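You operate a simulated robot arm through the tools that you are given. There is no shell and no other tool.

Carry out the task below with a simulated robot arm. There is one attempt and no reset: what you move stays moved.

## Task
Check the blue test cock for leaks: green tray if it holds, rework bin if it falls.
Fine: knob to TEST, three strokes, read the window, vent before you lift it off.

It is judged by the outcome, as a careful person would: the job done as asked, and still so three seconds after it is handed in. It fails if anything else is knocked over, pushed out of place, dropped, spilled or broken.

## Robot
A 6-joint arm with a two-finger parallel gripper, fixed in place. Base frame: the origin is at the foot of the arm, x ahead of it, y to its left, z up; the work surface is at about z = 0. Readings come in mm, degrees, newtons and seconds.
With the tool pointing down near the work surface it reaches from about 120 to 500 mm from the base axis. Its first joint turns from -72.0 to 72.0 degrees. Payload 0.65 kg.
Tool frame: the origin (TCP) lies between the finger pads and is the grasp point; the fingertips stand 25 mm ahead of it; z points along the fingers, y is the line along which they close. Largest opening 76 mm; finger width 18, thickness 10; the body of the gripper, 36 by 78 mm, starts 45 mm behind the TCP.
Orientation is told as [roll, pitch, yaw] about the base's x, y, z axes, in that order, counted from this pose: with the fingers straight down and closing along the base's y, the tool's x points along the base's -x, its y along +y and its z along -z.

## Interface
- The arm moves only by the tool step_arm. Its argument "plan" is a list of rows, each an object of numbers (a shift or turn left out is 0, a gripper value left out holds the last): "rx", "ry", "rz": the turn, a rotation vector about the tool's x, y, z in degrees; "tx", "ty", "tz": the shift along the tool's x, y, z in mm; "gripper": the finger opening in mm, from 0 to 76. In form: [{"rx": .., "ry": .., "rz": .., "tx": .., "ty": .., "tz": .., "gripper": ..}, ...]. A call has 1 to 20 rows; each row shifts and turns the commanded pose from where the row before left it, along the tool's axes as they then stand. Rows are played at 5 a second. More than 50 mm and 8.6 degrees between two rows, or a gripper value outside its range, and nothing of the call is played. A pose out of reach is approached as far as the arm can. The call stops where the force on the tool passes 40 N (or 10 N more than at its start, if that is more) or the arm is blocked; 0.2 s more then pass. Each finger travels about 108 mm/s and halts on what it meets, pressing with about 39 N; the grip force reading is that of the motor and also rises with nothing between the fingers. The clock runs only during rows and for 0.2 s after the last one: add rows that do not move to give the fingers time. The reply holds the time, the measured pose of the TCP, the force on the tool along the base axes, the opening and the grip force, in the units named above and with some noise, with the torque about the TCP (base axes, N m) and any sound that the robot's microphone picked up, and new pictures: "pictures" is both (left out), scene, wrist or none.
- Cameras (640 x 400 px; columns grow to the right, rows downward): "scene" is fixed at [75.2, 273.8, 411.6]; the picture's right is [-0.66, -0.75, 0.00], its down [-0.36, 0.32, -0.88] and it looks along [0.66, -0.58, -0.48] (base axes); focal length 214 px, centre (320, 200). "wrist" rides on the gripper at [58, 11, -81] in the tool frame; the picture's right is [-0.18, 0.98, 0.00], its down [-0.75, -0.14, -0.64] and it looks along [-0.63, -0.12, 0.77] (tool axes); focal length 243 px, centre (320, 200). There is no depth. A picture from a camera that has moved, and an enlarged one, comes with that camera's place and axes in the base frame and with its lens. The place of the scene camera against the robot may be out by one fixed shift of up to 12 mm in any direction.
- inspect(camera, box): a new picture of the part [left, top, right, bottom] of that camera's present view, enlarged. No time passes.
- close_job(): hands the job in; it is judged then, once.

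Nothing tells you positions but the pictures and the camera data. Unless the task says otherwise, let go and move clear before handing in.

The tools are called after ">>>" by a JSON object that holds its "name" and its "arguments". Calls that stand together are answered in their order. step_arm: Moves the arm, as the interface text tells. Its arguments: {"type":"object","properties":{"plan":{"type":"array"},"pictures":{"type":"string","enum":["both","scene","wrist","none"]}},"required":["plan"]} The other tools are called the same way: inspect (camera, box) takes an enlarged picture of a part of a camera's view; close_job () hands the job in.

At the start:

```text
time: 0.0
ee_pos: [223.5, 77.6, 374.9]
tool_rot: [0.1, -0.2, -0.1]
ft_force: [0.2, 0.5, 0.6]
wrist_torque: [0.0, -0.01, -0.03]
grip_width: 76.1
grasp_force: 0.0
```

scene: 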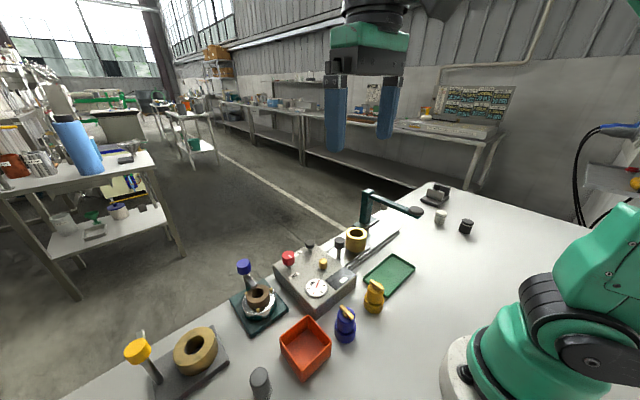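
wrist: 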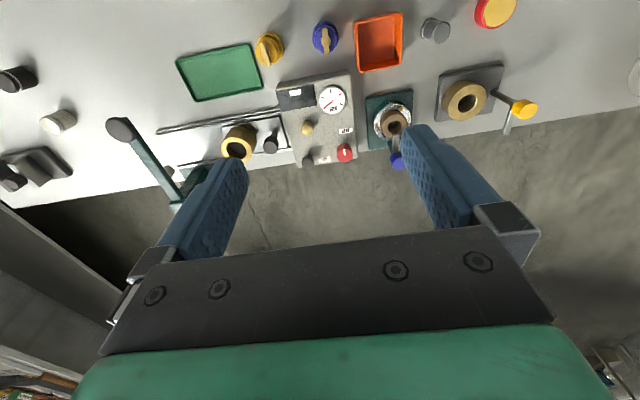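

I see a bench with a test console (gauge, knobs, window), several seats/fixtures, a blue and a yellow test cock, a green tray and an orange-red bin. First I'll look closer at everything before moving.

>>> {"name": "inspect", "arguments": {"camera": "scene", "box": [220, 220, 420, 345]}}

>>> {"name": "inspect", "arguments": {"camera": "wrist", "box": [260, 60, 420, 180]}}

>>> {"name": "inspect", "arguments": {"camera": "wrist", "box": [160, 0, 420, 180]}}

>>> {"name": "inspect", "arguments": {"camera": "scene", "box": [100, 240, 380, 400]}}

```text
3.20 times, centred on (320, 282) of scene
camera zoom: at [75.2, 273.8, 411.6], right [-0.66, -0.75, 0.0], down [-0.36, 0.32, -0.88], along [0.66, -0.58, -0.48], focal length 686 px, centre (320, -64)
```

zoom: 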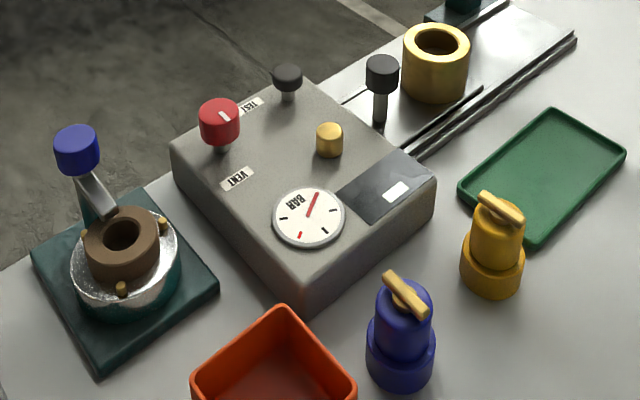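

```text
3.33 times, centred on (340, 120) of wrist
camera zoom: at [164.6, 88.1, 456.5], right [0.18, 0.98, 0.0], down [0.75, -0.14, 0.64], along [0.63, -0.12, -0.77], focal length 809 px, centre (253, 467)
```

zoom: 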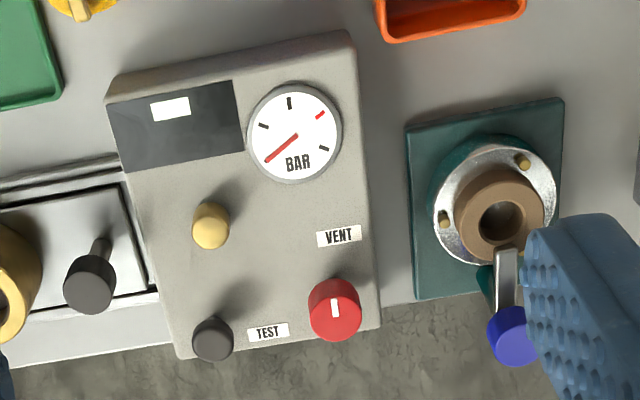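

```text
2.22 times, centred on (290, 90) of wrist
camera zoom: at [164.6, 88.1, 456.5], right [0.18, 0.98, 0.0], down [0.75, -0.14, 0.64], along [0.63, -0.12, -0.77], focal length 539 px, centre (387, 444)
```

zoom: 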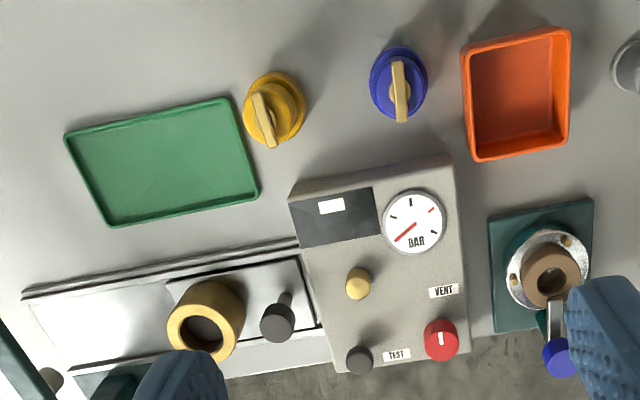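

```text
2.29 times, centred on (240, 320) of scene
camera zoom: at [75.2, 273.8, 411.6], right [-0.66, -0.75, 0.0], down [-0.36, 0.32, -0.88], along [0.66, -0.58, -0.48], focal length 490 px, centre (503, -74)
```

zoom: 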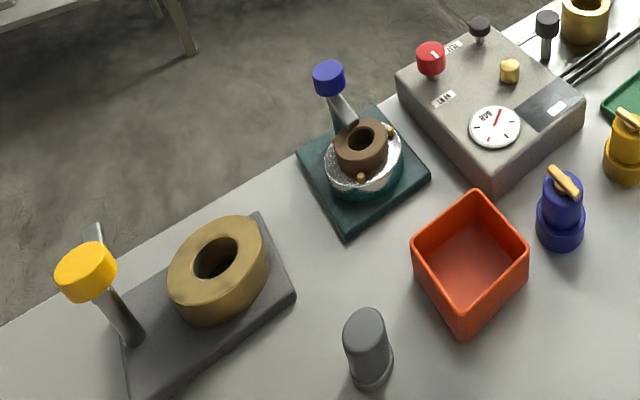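

The console sits around x 340, y 60, with a ring seat (blue lever) to its left, a brass cup slide to its right, and the blue cock near (215, 86). I'll lower the arm to get sharper views of the mechanisms before touching anything.

>>> {"name": "step_arm", "arguments": {"plan": [{"tz": 40}, {"tz": 40}, {"tz": 40}, {"tx": 15}, {}]}}

```text
time: 1.2
ee_pos: [208.6, 80.0, 255.6]
tool_rot: [0.1, -0.1, -0.1]
ft_force: [-0.9, 0.8, -0.9]
wrist_torque: [-0.02, 0.03, 0.02]
grip_width: 76.0
grasp_force: 0.1
camera wrist: at [149.3, 89.1, 337.1], right [0.18, 0.98, 0.0], down [0.75, -0.14, 0.64], along [0.63, -0.12, -0.77], focal length 243 px, centre (320, 200)
```

scene: 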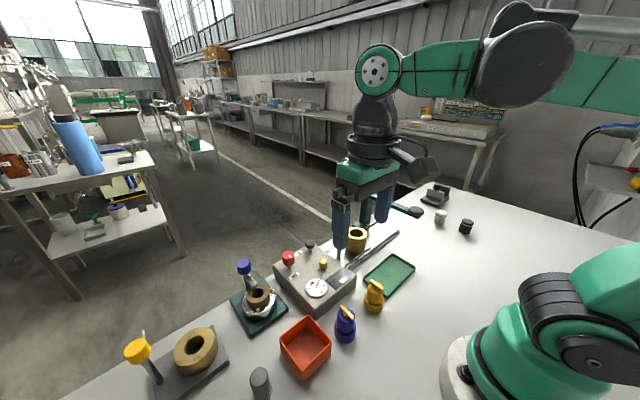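
wrist: 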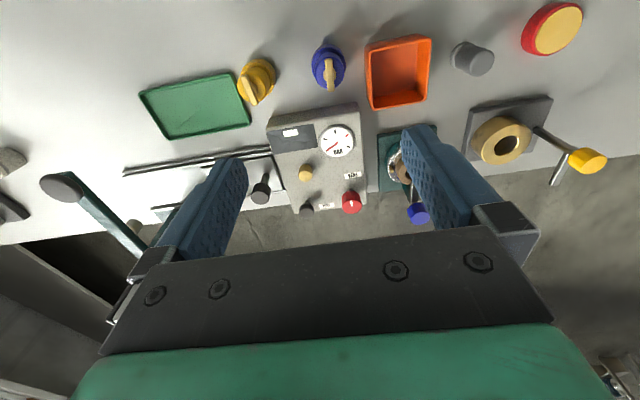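

The console is now nearer. I'll zoom in on the console, the seat with the blue lever and the slide.

>>> {"name": "inspect", "arguments": {"camera": "wrist", "box": [255, 100, 375, 220]}}

>>> {"name": "inspect", "arguments": {"camera": "wrist", "box": [280, 20, 440, 120]}}

>>> {"name": "inspect", "arguments": {"camera": "wrist", "box": [0, 130, 280, 280]}}

>>> {"name": "inspect", "arguments": {"camera": "scene", "box": [330, 180, 490, 280]}}

>>> {"name": "inspect", "arguments": {"camera": "scene", "box": [220, 250, 300, 340]}}

```text
3.33 times, centred on (315, 160) of wrist
camera zoom: at [149.3, 89.1, 337.1], right [0.18, 0.98, 0.0], down [0.75, -0.14, 0.64], along [0.63, -0.12, -0.77], focal length 809 px, centre (337, 333)
```

zoom: 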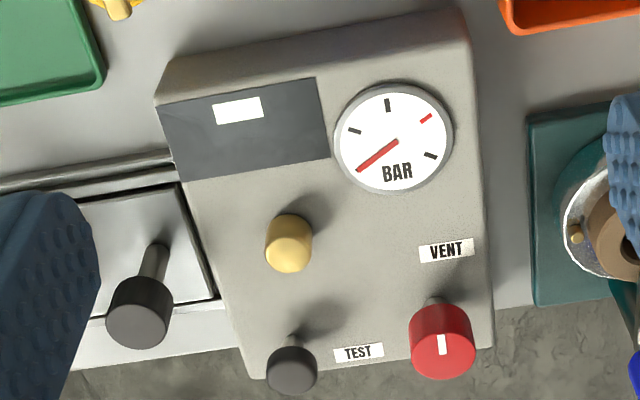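

```text
4.00 times, centred on (360, 70) of wrist
camera zoom: at [149.3, 89.1, 337.1], right [0.18, 0.98, 0.0], down [0.75, -0.14, 0.64], along [0.63, -0.12, -0.77], focal length 970 px, centre (160, 720)
```

zoom: 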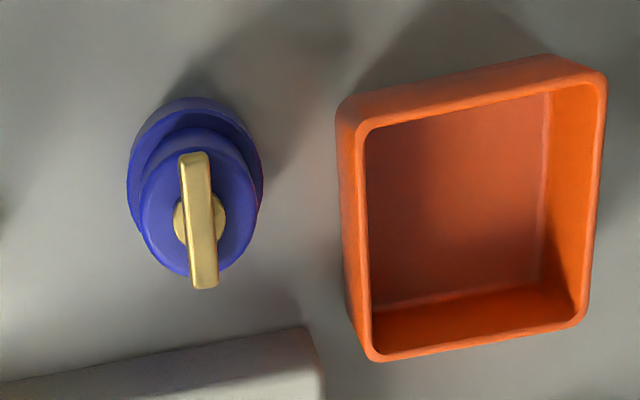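

```text
2.29 times, centred on (140, 205) of wrist
camera zoom: at [149.3, 89.1, 337.1], right [0.18, 0.98, 0.0], down [0.75, -0.14, 0.64], along [0.63, -0.12, -0.77], focal length 555 px, centre (731, 189)
```

zoom: 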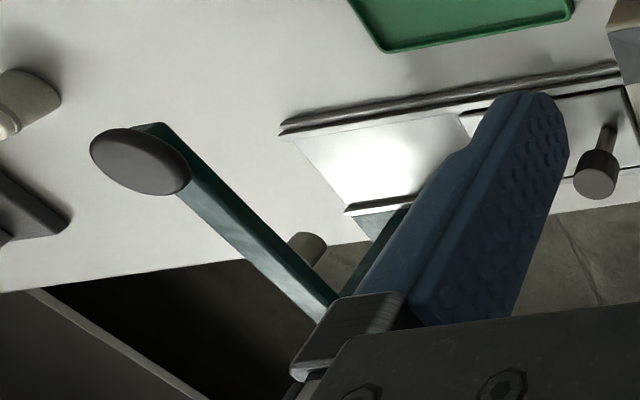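

```text
4.00 times, centred on (410, 230) of scene
camera zoom: at [75.2, 273.8, 411.6], right [-0.66, -0.75, 0.0], down [-0.36, 0.32, -0.88], along [0.66, -0.58, -0.48], focal length 858 px, centre (-40, 80)
```

zoom: 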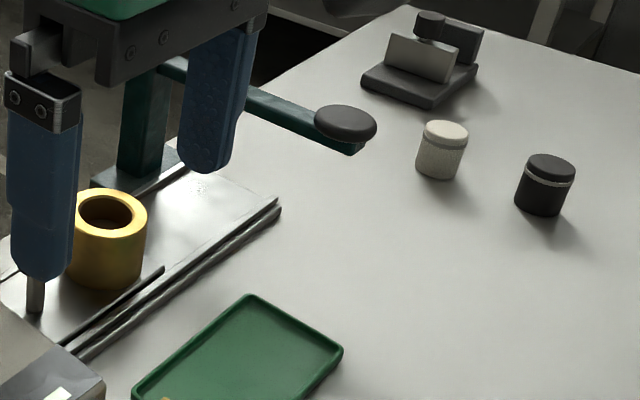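

```text
4.44 times, centred on (260, 295) of scene
camera zoom: at [75.2, 273.8, 411.6], right [-0.66, -0.75, 0.0], down [-0.36, 0.32, -0.88], along [0.66, -0.58, -0.48], focal length 953 px, centre (587, -222)
```

zoom: 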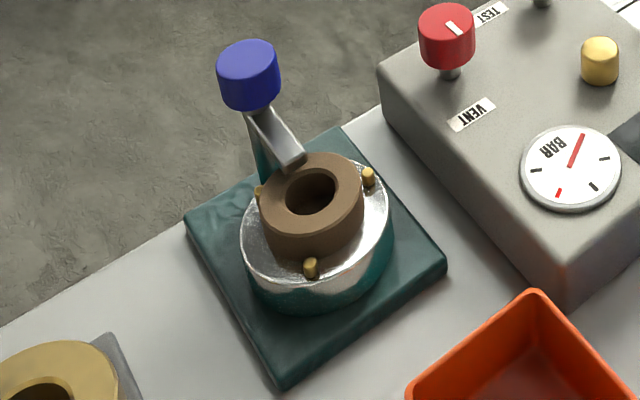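

The left seat looks like a rubber-bunged ring with brass pins and a blue-capped lever; I need to understand what it does. I'll move over to view it more closely.

>>> {"name": "step_arm", "arguments": {"plan": [{"tx": -23, "ty": 25, "tz": 0}, {"tx": -23, "ty": 25, "tz": 20}, {"tx": -23, "ty": 25, "tz": 20}, {"tx": -22, "ty": 25, "tz": 20}, {}]}}

>>> {"name": "inspect", "arguments": {"camera": "wrist", "box": [250, 60, 410, 220]}}

>>> {"name": "inspect", "arguments": {"camera": "scene", "box": [220, 220, 420, 345]}}

```text
time: 2.4
ee_pos: [299.6, 179.9, 196.8]
tool_rot: [0.1, -0.1, -0.1]
ft_force: [0.1, 0.2, -0.2]
wrist_torque: [-0.04, 0.0, 0.01]
grip_width: 76.1
grasp_force: 0.1
camera wrist: at [240.7, 189.1, 276.5], right [0.18, 0.98, 0.0], down [0.75, -0.14, 0.64], along [0.63, -0.12, -0.77], focal length 243 px, centre (320, 200)
```

scene: 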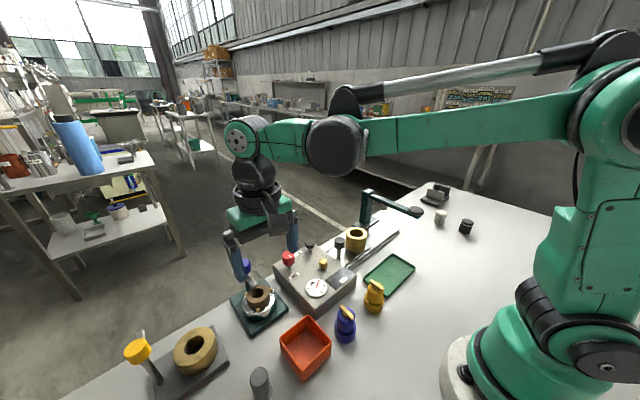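
wrist: 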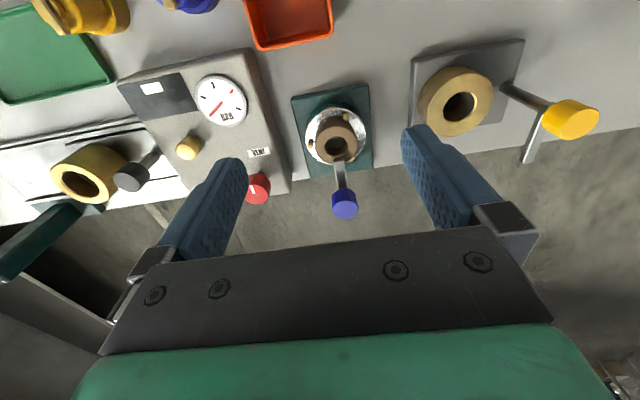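

```text
2.50 times, centred on (330, 140) of wrist
camera zoom: at [240.7, 189.1, 276.5], right [0.18, 0.98, 0.0], down [0.75, -0.14, 0.64], along [0.63, -0.12, -0.77], focal length 606 px, centre (295, 350)
```

zoom: 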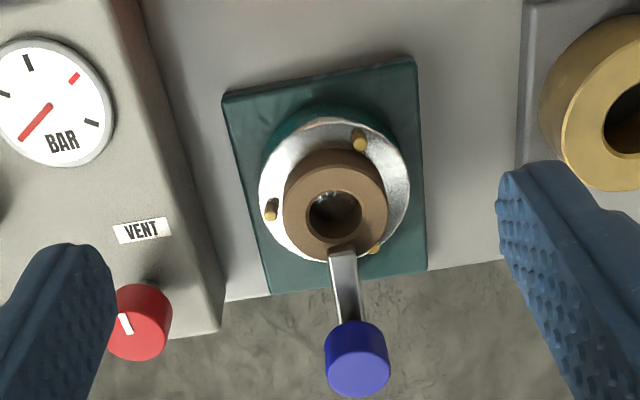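

```text
3.20 times, centred on (320, 282) of scene
camera zoom: at [75.2, 273.8, 411.6], right [-0.66, -0.75, 0.0], down [-0.36, 0.32, -0.88], along [0.66, -0.58, -0.48], focal length 686 px, centre (320, -64)
```

zoom: 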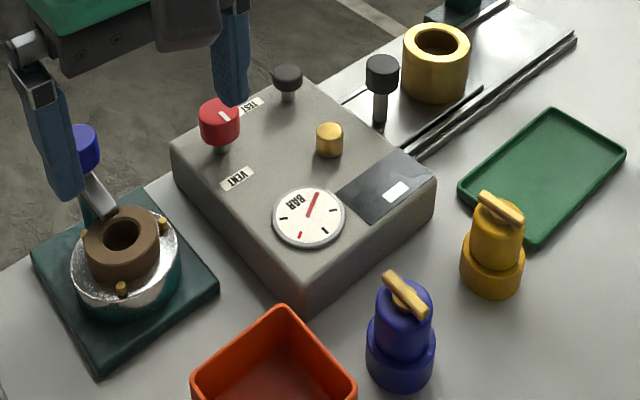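

The teal seat has a rubber face with three brass pins and a blue-capped lever; the gauge reads zero. Now I'll go to the right side to look at the slide with the brass cup and the teal lever.

>>> {"name": "step_arm", "arguments": {"plan": [{"tx": 15, "tz": -20}, {"tx": 15, "ty": -30, "tz": -20}, {"tx": 20, "ty": -40}, {"tx": 20, "ty": -40}, {"ty": -40}, {"ty": -40}, {"ty": -40}, {"ty": -40}, {"ty": -40}, {"ty": -40}, {"ty": -20}, {}]}}

>>> {"name": "inspect", "arguments": {"camera": "wrist", "box": [160, 60, 480, 260]}}

>>> {"name": "inspect", "arguments": {"camera": "wrist", "box": [330, 40, 640, 230]}}

```text
time: 5.0
ee_pos: [229.5, -192.7, 234.3]
tool_rot: [0.2, -0.1, -0.1]
ft_force: [0.4, 0.6, 0.2]
wrist_torque: [0.02, -0.02, 0.03]
grip_width: 75.9
grasp_force: 0.0
camera wrist: at [171.1, -182.9, 314.9], right [0.18, 0.98, 0.0], down [0.75, -0.14, 0.64], along [0.63, -0.12, -0.77], focal length 243 px, centre (320, 200)
```

scene: 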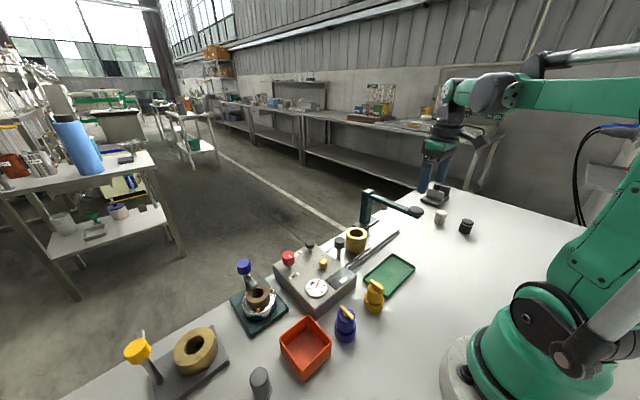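
wrist: 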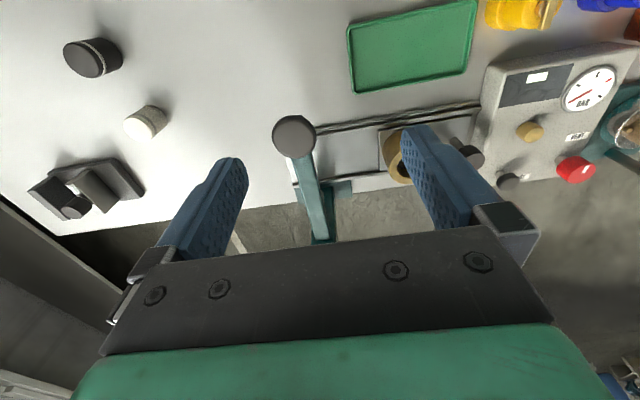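

```text
2.00 times, centred on (320, 160) of wrist
camera zoom: at [171.1, -182.9, 314.9], right [0.18, 0.98, 0.0], down [0.75, -0.14, 0.64], along [0.63, -0.12, -0.77], focal length 485 px, centre (320, 280)
```

zoom: 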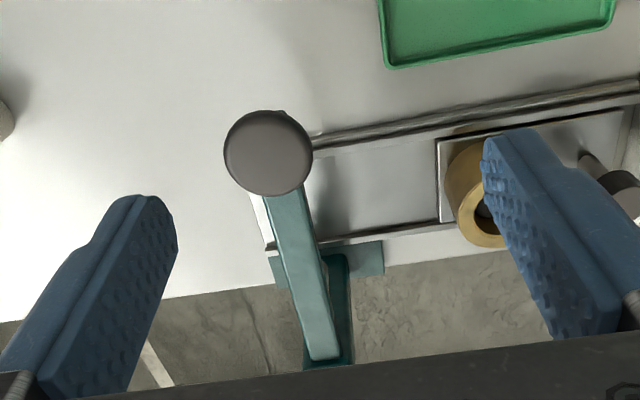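

```text
2.06 times, centred on (485, 135) of wrist
camera zoom: at [171.1, -182.9, 314.9], right [0.18, 0.98, 0.0], down [0.75, -0.14, 0.64], along [0.63, -0.12, -0.77], focal length 501 px, centre (-21, 334)
```

zoom: 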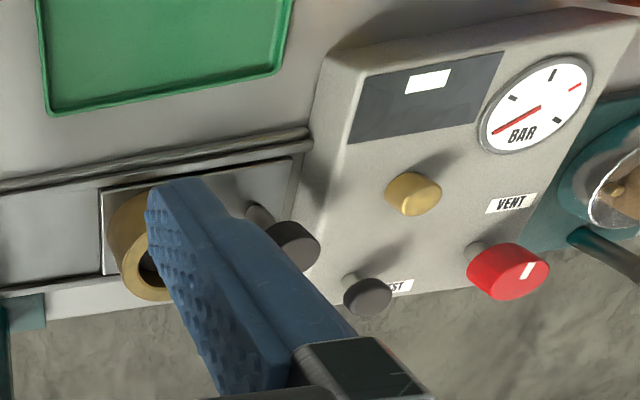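

The teal lever stands over the end of the slide's track, with a pad at its end. Let me look closely at the left-hand yellow-lever unit and at small details in the scene view.

>>> {"name": "inspect", "arguments": {"camera": "scene", "box": [110, 310, 250, 400]}}

>>> {"name": "inspect", "arguments": {"camera": "scene", "box": [320, 180, 440, 270]}}

>>> {"name": "inspect", "arguments": {"camera": "scene", "box": [270, 230, 370, 310]}}

>>> {"name": "inspect", "arguments": {"camera": "scene", "box": [320, 270, 400, 350]}}

>>> {"name": "inspect", "arguments": {"camera": "scene", "box": [220, 250, 290, 320]}}

```text
4.44 times, centred on (180, 355) of scene
camera zoom: at [75.2, 273.8, 411.6], right [-0.66, -0.75, 0.0], down [-0.36, 0.32, -0.88], along [0.66, -0.58, -0.48], focal length 953 px, centre (942, -489)
```

zoom: 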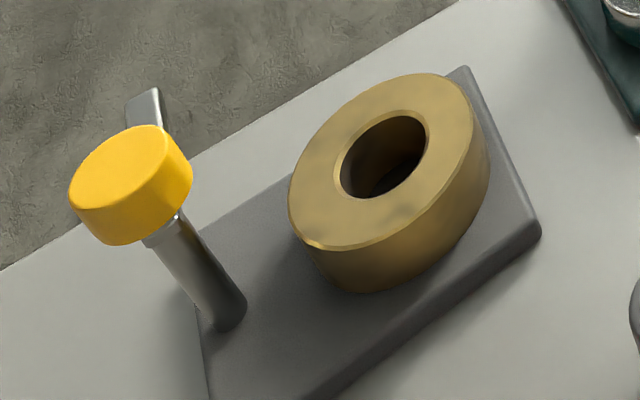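

```text
4.44 times, centred on (380, 225) of scene
camera zoom: at [75.2, 273.8, 411.6], right [-0.66, -0.75, 0.0], down [-0.36, 0.32, -0.88], along [0.66, -0.58, -0.48], focal length 953 px, centre (53, 89)
```

zoom: 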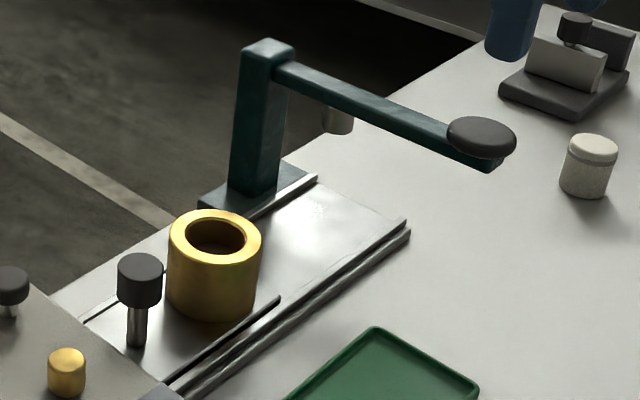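

```text
5.00 times, centred on (320, 270) of scene
camera zoom: at [75.2, 273.8, 411.6], right [-0.66, -0.75, 0.0], down [-0.36, 0.32, -0.88], along [0.66, -0.58, -0.48], focal length 1072 px, centre (320, -150)
```

zoom: 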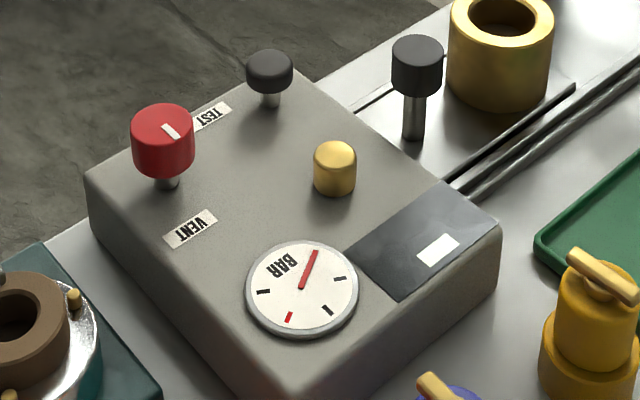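

```text
5.00 times, centred on (360, 310) of scene
camera zoom: at [75.2, 273.8, 411.6], right [-0.66, -0.75, 0.0], down [-0.36, 0.32, -0.88], along [0.66, -0.58, -0.48], focal length 1072 px, centre (120, -350)
```

zoom: 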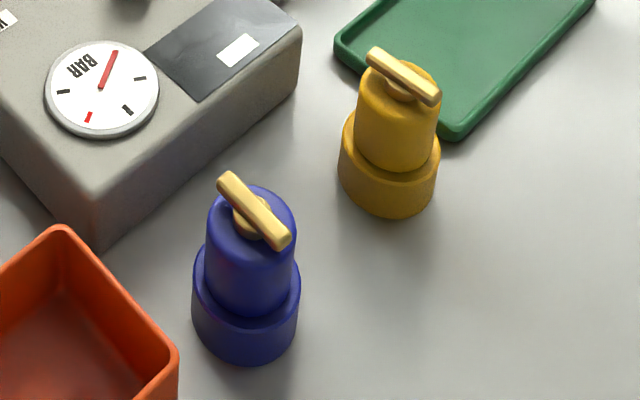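

```text
5.71 times, centred on (255, 285) of scene
camera zoom: at [75.2, 273.8, 411.6], right [-0.66, -0.75, 0.0], down [-0.36, 0.32, -0.88], along [0.66, -0.58, -0.48], focal length 1226 px, centre (691, -286)
```

zoom: 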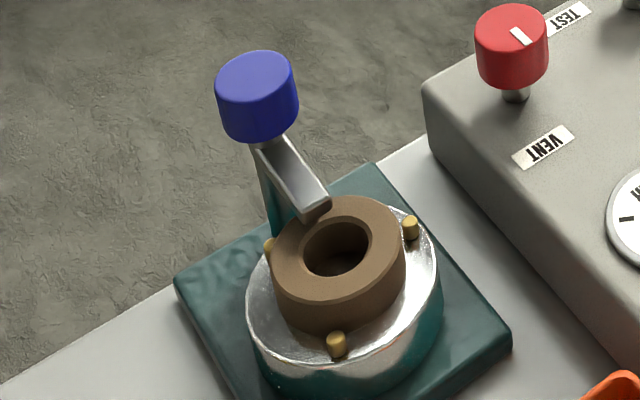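

I need a side view of the blue-lever seat to learn its clamp and heights. I'll move above the console, turn the wrist 60° and tilt it so the camera looks across at that seat.

>>> {"name": "step_arm", "arguments": {"plan": [{"tx": -8, "ty": 37}, {"tx": -8, "ty": 37}, {"tx": -9, "ty": 37}, {"tx": -9, "ty": 37}, {"tx": -9, "ty": 37}, {"tx": -9, "ty": 37}, {"tx": -9, "ty": 37}, {"tx": -9, "ty": 36}, {"rz": -7.5}, {"rz": -7.5}, {"rz": -7.5}, {"rz": -7.5}, {"rz": -7.5}, {"rz": -7.5}, {"rz": -7.5}, {"rz": -7.5}, {"tz": 30, "ry": -6.7}, {"tz": 25, "ry": -6.7}, {"ry": -6.7}, {}]}}

>>> {"name": "inspect", "arguments": {"camera": "wrist", "box": [240, 60, 400, 220]}}

```text
time: 9.2
ee_pos: [300.7, 107.0, 179.5]
tool_rot: [0.0, -20.4, 60.0]
ft_force: [-0.2, 0.2, 0.0]
wrist_torque: [0.01, -0.01, -0.03]
grip_width: 75.9
grasp_force: 0.0
camera wrist: at [249.8, 39.3, 235.7], right [-0.77, 0.64, 0.06], down [0.36, 0.35, 0.86], along [0.53, 0.68, -0.5], focal length 243 px, centre (320, 200)
```

scene: 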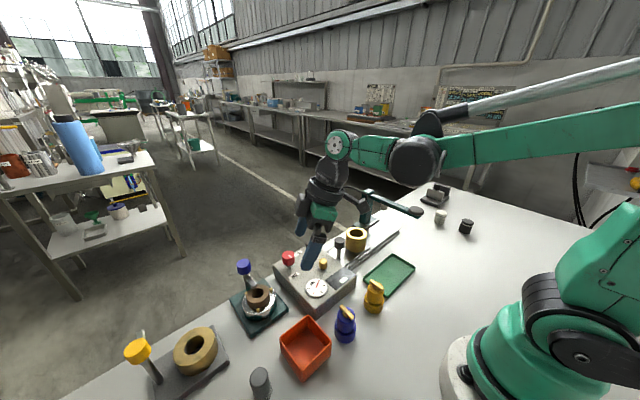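
wrist: 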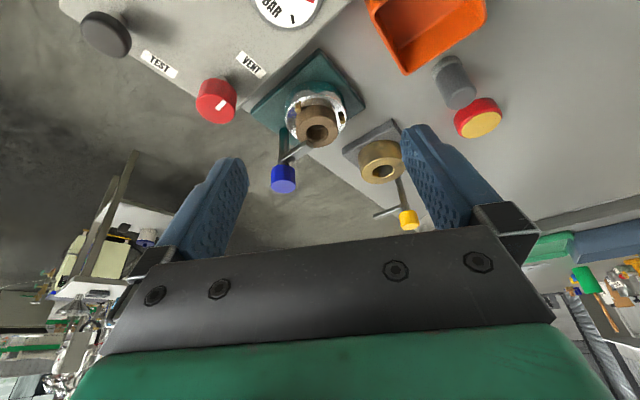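

```text
2.50 times, centred on (320, 140) of wrist
camera zoom: at [249.8, 39.3, 235.7], right [-0.77, 0.64, 0.06], down [0.36, 0.35, 0.86], along [0.53, 0.68, -0.5], focal length 606 px, centre (320, 350)
```

zoom: 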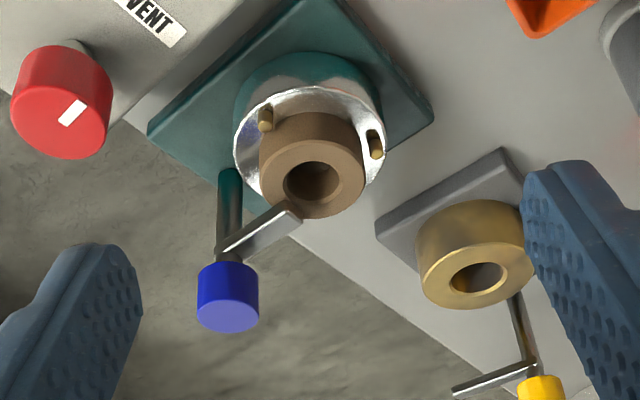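

Now it is clearer: the left seat has a silver body, a rubber face at about (360, 183, z≈50) and a swing bar with a blue cap at (410, 183). I'll zoom at the remaining items, including the red/yellow object at far left, to identify the pump.

>>> {"name": "inspect", "arguments": {"camera": "wrist", "box": [400, 0, 560, 160]}}

>>> {"name": "inspect", "arguments": {"camera": "wrist", "box": [60, 0, 330, 150]}}

>>> {"name": "inspect", "arguments": {"camera": "wrist", "box": [260, 80, 440, 240]}}

```text
2.50 times, centred on (480, 80) of wrist
camera zoom: at [249.8, 39.3, 235.7], right [-0.77, 0.64, 0.06], down [0.36, 0.35, 0.86], along [0.53, 0.68, -0.5], focal length 606 px, centre (-80, 500)
```

zoom: 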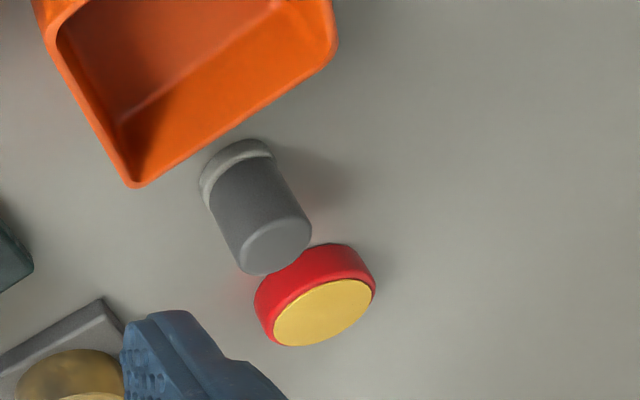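

```text
2.37 times, centred on (195, 75) of wrist
camera zoom: at [249.8, 39.3, 235.7], right [-0.77, 0.64, 0.06], down [0.36, 0.35, 0.86], along [0.53, 0.68, -0.5], focal length 575 px, centre (616, 496)
```

zoom: 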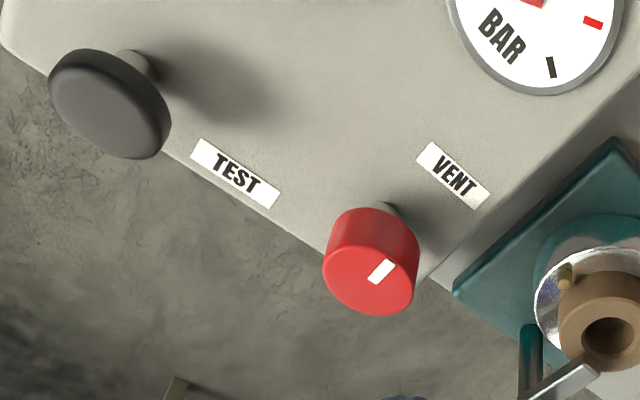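

```text
2.50 times, centred on (350, 160) of wrist
camera zoom: at [249.8, 39.3, 235.7], right [-0.77, 0.64, 0.06], down [0.36, 0.35, 0.86], along [0.53, 0.68, -0.5], focal length 606 px, centre (245, 300)
```

zoom: 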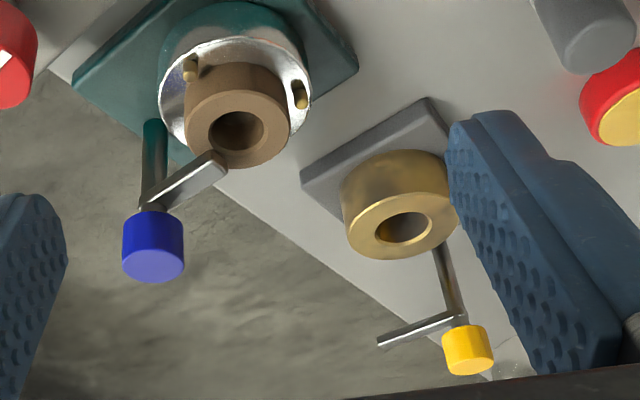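

The console has a black mushroom plunger on a stem (probably the pump) and a brass cap. Next I want the same kind of side view of the cup slide and teal lever on the right, before deciding which seat belongs to the tester.

>>> {"name": "step_arm", "arguments": {"plan": [{"ry": 6.8}, {"ry": 6.8}, {"ry": 6.8, "tz": -20}, {"rz": 8}, {"rz": 8}, {"rz": 8}, {"rz": 8}, {"rz": 8}, {"rz": 8}, {"rz": 8}, {"rz": 4, "ty": -20}, {"ty": -25}, {"ty": -25}, {"ty": -25}, {"ty": -25}, {}], "pictures": "none"}}

>>> {"name": "step_arm", "arguments": {"plan": [{"rz": 8}, {"rz": 8}, {"rz": 8}, {"rz": 8}, {"rz": 8}, {"rz": 8}, {"rz": 8}, {"rz": 4}, {"ry": -6.7, "tz": 10}, {"ry": -6.7, "tz": 10}, {"ry": -6.7}, {}]}}

>>> {"name": "inspect", "arguments": {"camera": "wrist", "box": [230, 50, 410, 230]}}

```text
time: 12.6
ee_pos: [301.0, -15.5, 199.4]
tool_rot: [-0.2, 0.2, 0.1]
ft_force: [0.2, 0.2, 0.4]
wrist_torque: [0.02, 0.03, 0.01]
grip_width: 75.8
grasp_force: 0.0
```

```text
time: 15.2
ee_pos: [302.4, -18.1, 181.7]
tool_rot: [-0.1, -20.2, -59.9]
ft_force: [-0.4, 0.1, 0.5]
wrist_torque: [-0.01, 0.02, 0.02]
grip_width: 76.1
grasp_force: 0.1
camera wrist: at [270.4, 58.8, 236.8], right [0.94, 0.34, 0.06], down [0.12, -0.49, 0.86], along [0.33, -0.8, -0.5], focal length 243 px, centre (320, 200)
```

scene: 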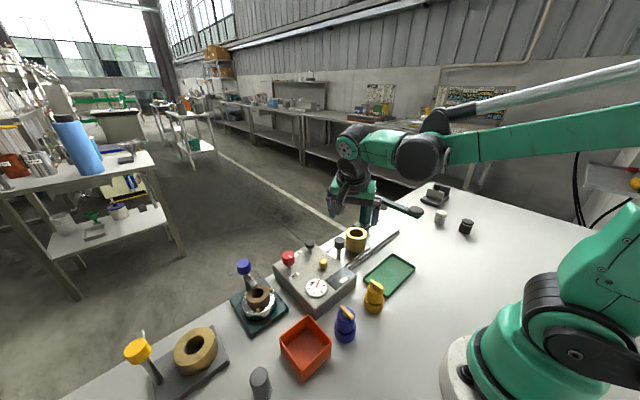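
wrist: 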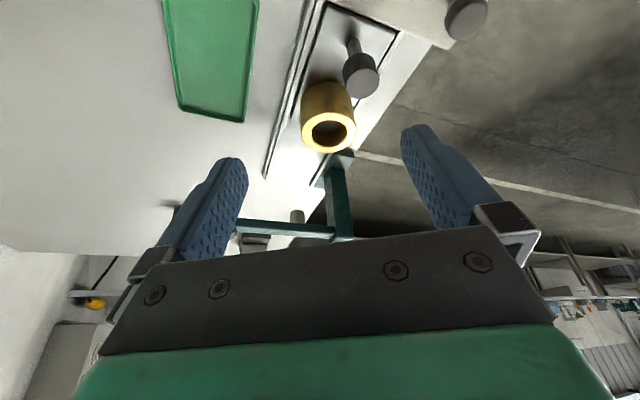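

```text
2.22 times, centred on (320, 140) of wrist
camera zoom: at [270.4, 58.8, 236.8], right [0.94, 0.34, 0.06], down [0.12, -0.49, 0.86], along [0.33, -0.8, -0.5], focal length 539 px, centre (320, 333)
```

zoom: 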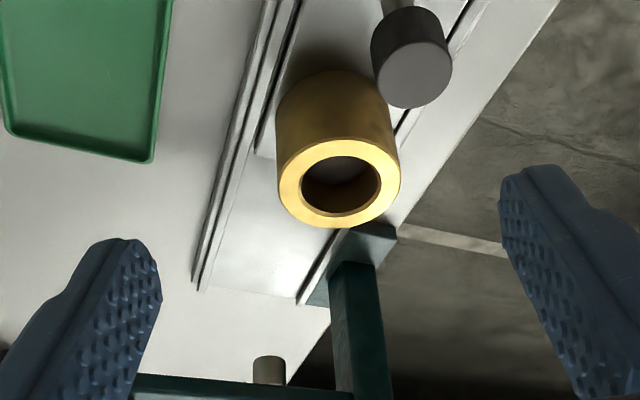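

The brass piece on the console may itself be the test port (a nipple the cock stands on), with the black mushroom as the pump; I'll verify that by looking at the cock's underside later. Next I straighten the wrist and go above the blue cock for an accurate location.

>>> {"name": "step_arm", "arguments": {"plan": [{"ry": 6.8}, {"ry": 6.8}, {"ry": 6.6, "tz": -10}, {"rz": -7.5}, {"rz": -7.5}, {"rz": -7.5}, {"rz": -7.5}, {"rz": -7.5}, {"rz": -7.5}, {"rz": -7.5}, {"rz": -7.5}, {"tx": 25, "ty": 25}, {"tx": 25, "ty": 25}, {"tx": 25, "ty": 25}, {"tx": 25, "ty": 28}, {}]}}

>>> {"name": "inspect", "arguments": {"camera": "wrist", "box": [250, 50, 410, 150]}}

>>> {"name": "inspect", "arguments": {"camera": "wrist", "box": [240, 110, 400, 240]}}

```text
time: 18.6
ee_pos: [199.2, 86.2, 190.4]
tool_rot: [-0.2, 0.1, -0.1]
ft_force: [0.5, -0.1, -0.6]
wrist_torque: [0.01, 0.0, -0.03]
grip_width: 76.0
grasp_force: 0.2
camera wrist: at [141.7, 97.0, 272.5], right [0.18, 0.98, 0.0], down [0.75, -0.14, 0.64], along [0.63, -0.12, -0.77], focal length 243 px, centre (320, 200)
```

scene: 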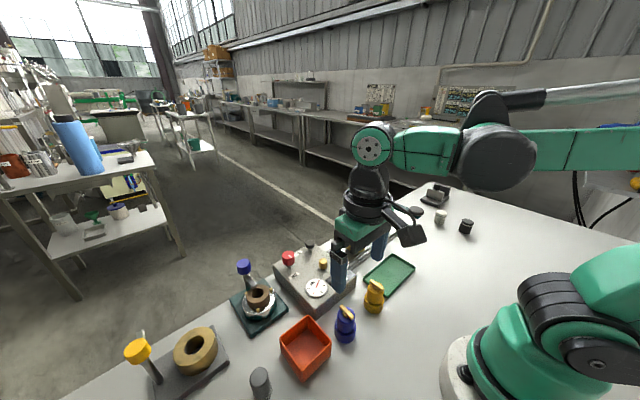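
wrist: 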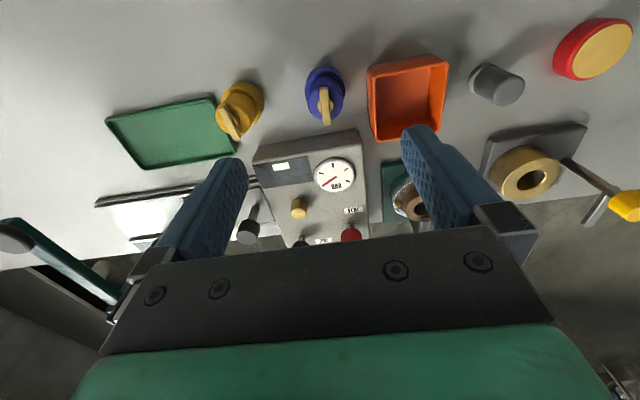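

```text
4.00 times, centred on (330, 100) of wrist
camera zoom: at [141.7, 97.0, 272.5], right [0.18, 0.98, 0.0], down [0.75, -0.14, 0.64], along [0.63, -0.12, -0.77], focal length 970 px, centre (280, 600)
```

zoom: 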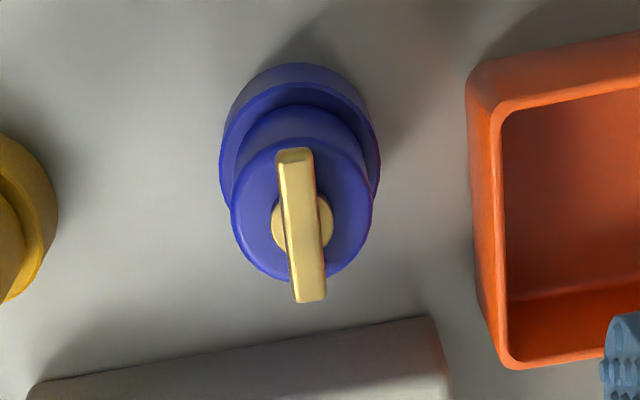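

```text
3.08 times, centred on (320, 175) of wrist
camera zoom: at [141.7, 97.0, 272.5], right [0.18, 0.98, 0.0], down [0.75, -0.14, 0.64], along [0.63, -0.12, -0.77], focal length 746 px, centre (320, 277)
```

zoom: 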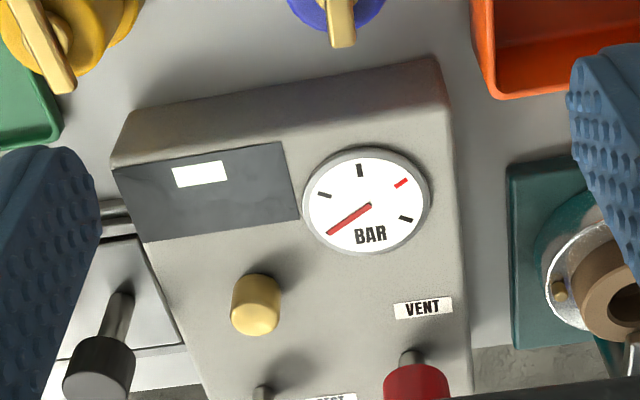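

The blue cock is at about (214, 87), its body ~32 mm in diameter above a ~40 mm base. I'll narrow the fingers to clear the bin, come straight down over the body and check alignment.

>>> {"name": "step_arm", "arguments": {"plan": [{"tx": -7, "gripper": 46}, {"tx": -7, "tz": 30, "gripper": 46}, {"tz": 30, "gripper": 46}, {"tz": 20, "gripper": 46}, {"gripper": 46}]}}

>>> {"name": "inspect", "arguments": {"camera": "wrist", "box": [220, 60, 420, 220]}}

>>> {"name": "inspect", "arguments": {"camera": "scene", "box": [280, 230, 400, 350]}}

```text
time: 19.8
ee_pos: [214.7, 84.9, 111.1]
tool_rot: [-0.2, 0.1, 0.1]
ft_force: [-0.2, -0.3, 1.0]
wrist_torque: [-0.02, 0.04, -0.01]
grip_width: 46.4
grasp_force: 0.0
camera wrist: at [156.3, 95.2, 192.0], right [0.18, 0.98, 0.0], down [0.75, -0.14, 0.64], along [0.63, -0.12, -0.77], focal length 243 px, centre (320, 200)
```

scene: 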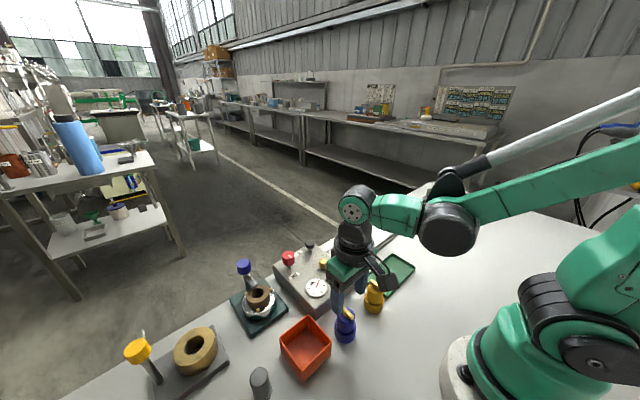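
wrist: 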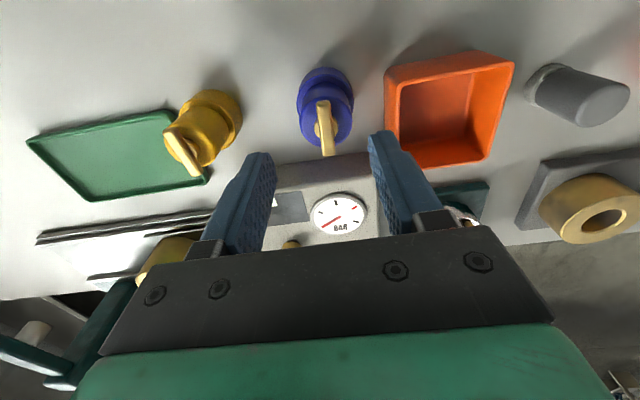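

```text
2.50 times, centred on (320, 140) of wrist
camera zoom: at [156.3, 95.2, 192.0], right [0.18, 0.98, 0.0], down [0.75, -0.14, 0.64], along [0.63, -0.12, -0.77], focal length 606 px, centre (320, 350)
```

zoom: 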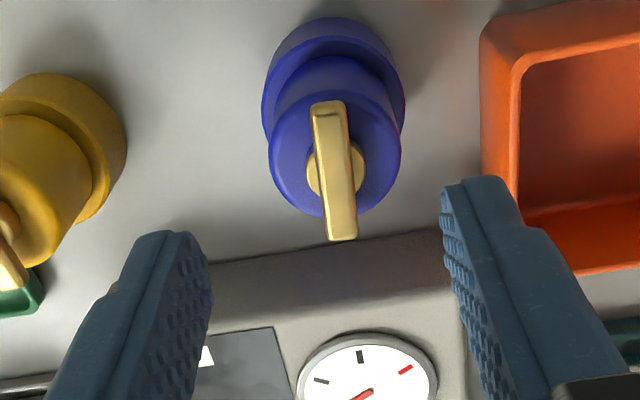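

```text
3.33 times, centred on (340, 290) of scene
camera zoom: at [75.2, 273.8, 411.6], right [-0.66, -0.75, 0.0], down [-0.36, 0.32, -0.88], along [0.66, -0.58, -0.48], focal length 715 px, centre (253, -100)
```

zoom: 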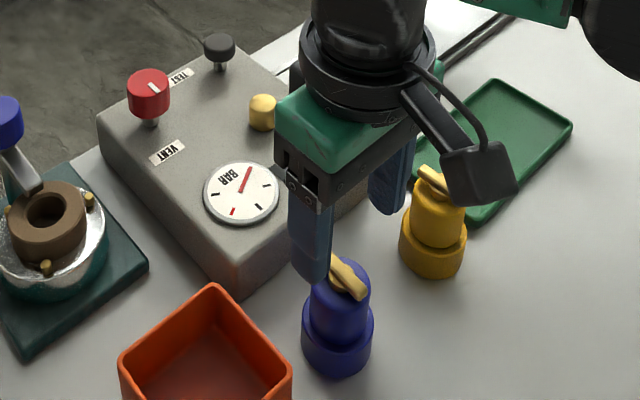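

Alignment looks good; the fingers straddle the cock. I want its flange height accurately before I choose the grip height, so I'll zoom in.

>>> {"name": "inspect", "arguments": {"camera": "scene", "box": [320, 295, 370, 350]}}

>>> {"name": "inspect", "arguments": {"camera": "wrist", "box": [285, 60, 365, 160]}}

```text
7.27 times, centred on (345, 322) of scene
camera zoom: at [75.2, 273.8, 411.6], right [-0.66, -0.75, 0.0], down [-0.36, 0.32, -0.88], along [0.66, -0.58, -0.48], focal length 1560 px, centre (138, -691)
```

zoom: 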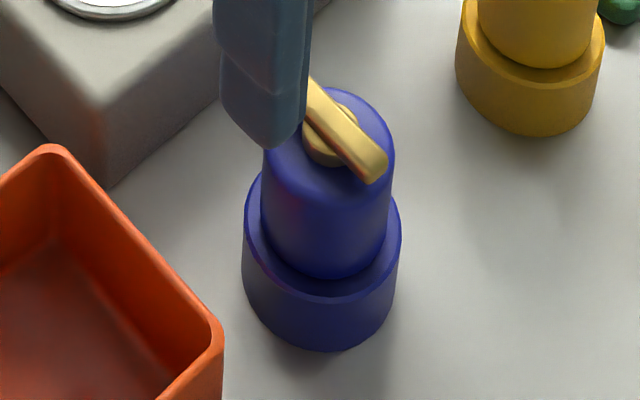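

```text
4.00 times, centred on (325, 110) of wrist
camera zoom: at [156.3, 95.2, 192.0], right [0.18, 0.98, 0.0], down [0.75, -0.14, 0.64], along [0.63, -0.12, -0.77], focal length 970 px, centre (300, 560)
```

zoom: 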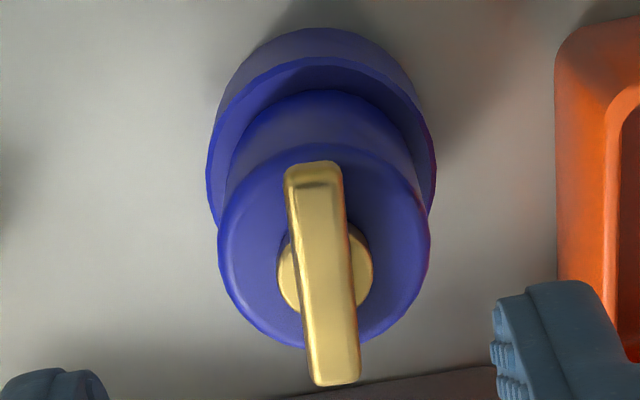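

The flange is about 22 mm high and the body tops out near z = 52, so I'll grip with the fingertips just above the flange (TCP z ≈ 51), then lift.

>>> {"name": "step_arm", "arguments": {"plan": [{"ty": 2, "tz": 20, "gripper": 46}, {"tz": 20, "gripper": 46}, {"tz": 12, "gripper": 46}, {"tz": 8, "gripper": 46}, {"gripper": 46}]}}

>>> {"name": "inspect", "arguments": {"camera": "scene", "box": [320, 270, 380, 350]}}

```text
time: 21.0
ee_pos: [215.6, 88.1, 51.3]
tool_rot: [-0.1, 0.1, 0.0]
ft_force: [-0.7, -0.3, 0.4]
wrist_torque: [-0.01, 0.0, -0.01]
grip_width: 46.0
grasp_force: 0.0
camera wrist: at [156.8, 98.0, 132.8], right [0.18, 0.98, 0.0], down [0.75, -0.14, 0.64], along [0.63, -0.12, -0.77], focal length 243 px, centre (320, 200)
```

scene: 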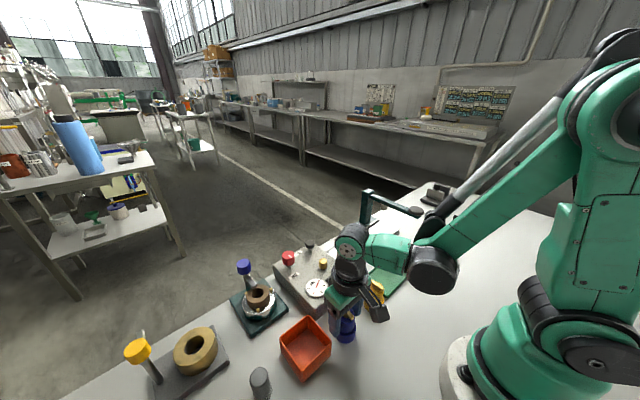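
wrist: 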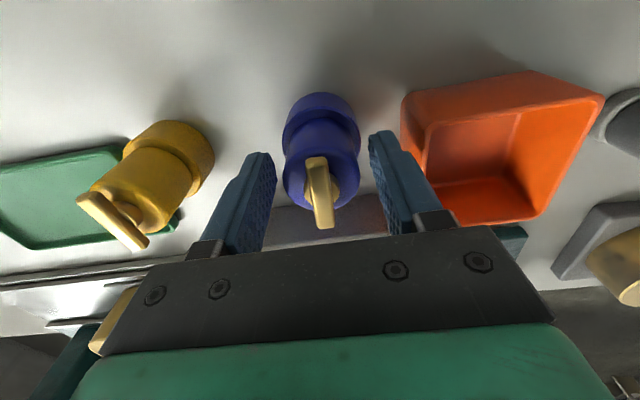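

```text
5.00 times, centred on (350, 310) of scene
camera zoom: at [75.2, 273.8, 411.6], right [-0.66, -0.75, 0.0], down [-0.36, 0.32, -0.88], along [0.66, -0.58, -0.48], focal length 1072 px, centre (170, -350)
```

zoom: 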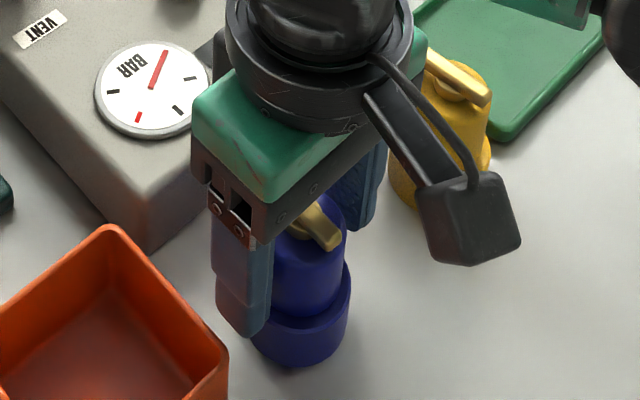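

The cock's body is centred between the pads. Closing the grip and lifting a little.

>>> {"name": "step_arm", "arguments": {"plan": [{"gripper": 30}, {"gripper": 24}, {"gripper": 24}, {"gripper": 24}], "pictures": "none"}}

>>> {"name": "step_arm", "arguments": {"plan": [{"tz": -10}, {"tz": -20}, {"tz": -30}, {"tz": -40}, {"tz": -40}, {}]}}

>>> {"name": "inspect", "arguments": {"camera": "scene", "box": [300, 180, 420, 330]}}

```text
time: 22.0
ee_pos: [216.1, 88.3, 52.8]
tool_rot: [-0.2, 0.2, 0.0]
ft_force: [-0.4, -1.0, 0.5]
wrist_torque: [-0.01, -0.01, -0.01]
grip_width: 30.9
grasp_force: 39.0
```

```text
time: 23.4
ee_pos: [214.4, 88.2, 192.3]
tool_rot: [0.0, 0.1, 0.1]
ft_force: [-0.3, 0.7, -0.2]
wrist_torque: [0.06, 0.02, -0.01]
grip_width: 30.8
grasp_force: 39.1
camera wrist: at [155.8, 99.3, 273.2], right [0.18, 0.98, 0.0], down [0.75, -0.14, 0.64], along [0.63, -0.12, -0.77], focal length 243 px, centre (320, 200)
```

scene: 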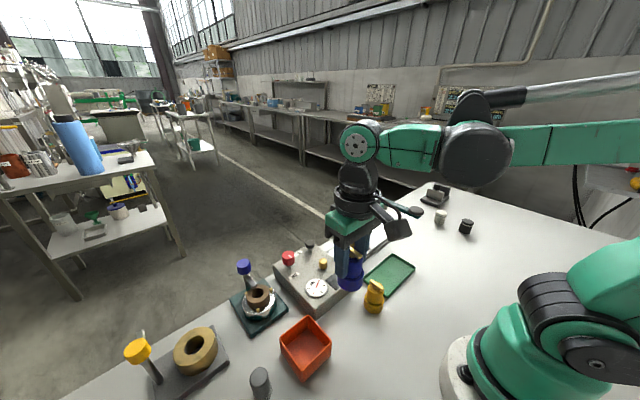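
wrist: 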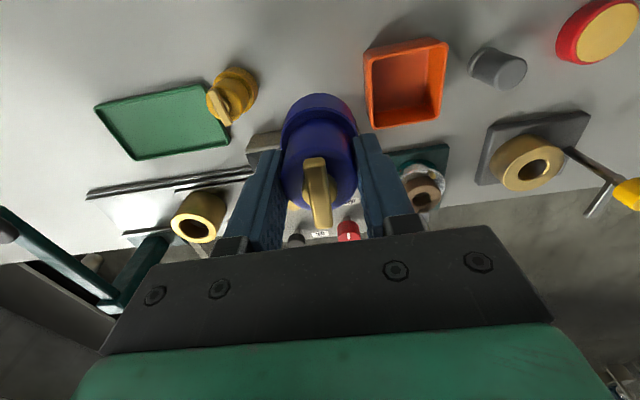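

```text
2.67 times, centred on (360, 255) of scene
camera zoom: at [75.2, 273.8, 411.6], right [-0.66, -0.75, 0.0], down [-0.36, 0.32, -0.88], along [0.66, -0.58, -0.48], focal length 572 px, centre (213, 53)
```

zoom: 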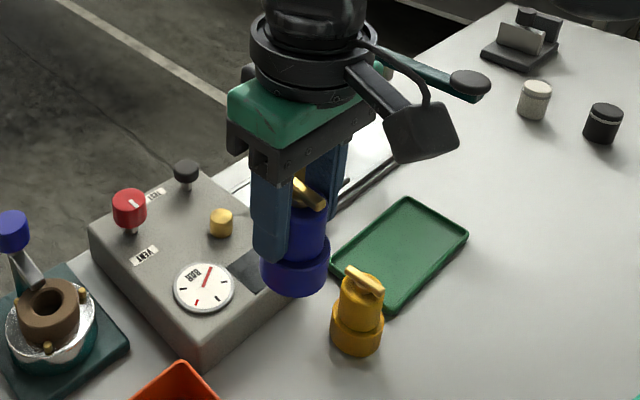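

The cock is held firmly (30.9 mm). I'll raise it and roll the wrist so its underside faces the scene camera, to see how it mates with the test port.

>>> {"name": "step_arm", "arguments": {"plan": [{"tz": -40}, {"tz": -40}, {"tz": -40}, {"tz": -30}, {"rx": -8}, {"rx": -8}, {"rx": -8}, {"rx": -8}, {"rx": -8}, {"rx": -8}, {}], "pictures": "scene"}}

>>> {"name": "inspect", "arguments": {"camera": "scene", "box": [260, 100, 440, 240]}}

```text
time: 25.8
ee_pos: [215.8, 90.1, 341.7]
tool_rot: [48.0, 0.1, -0.1]
ft_force: [-0.2, 0.5, -1.5]
wrist_torque: [-0.03, 0.01, 0.01]
grip_width: 30.8
grasp_force: 39.1
```

scene: 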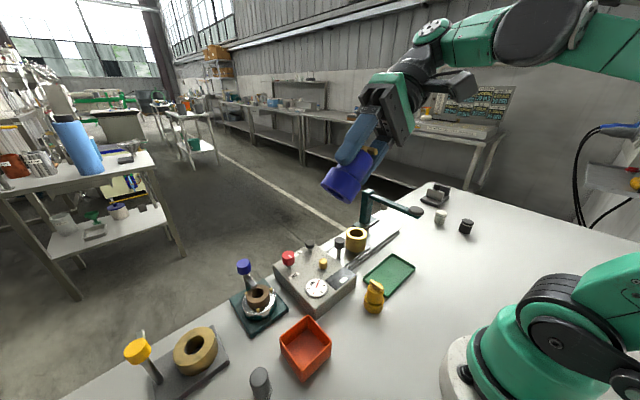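

```text
2.86 times, centred on (350, 170) of scene
camera zoom: at [75.2, 273.8, 411.6], right [-0.66, -0.75, 0.0], down [-0.36, 0.32, -0.88], along [0.66, -0.58, -0.48], focal length 613 px, centre (234, 286)
```

zoom: 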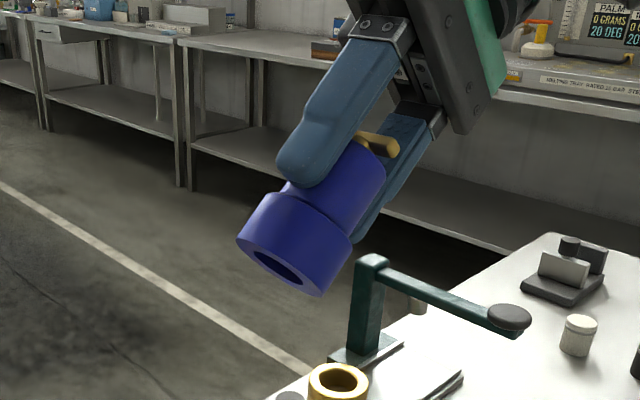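

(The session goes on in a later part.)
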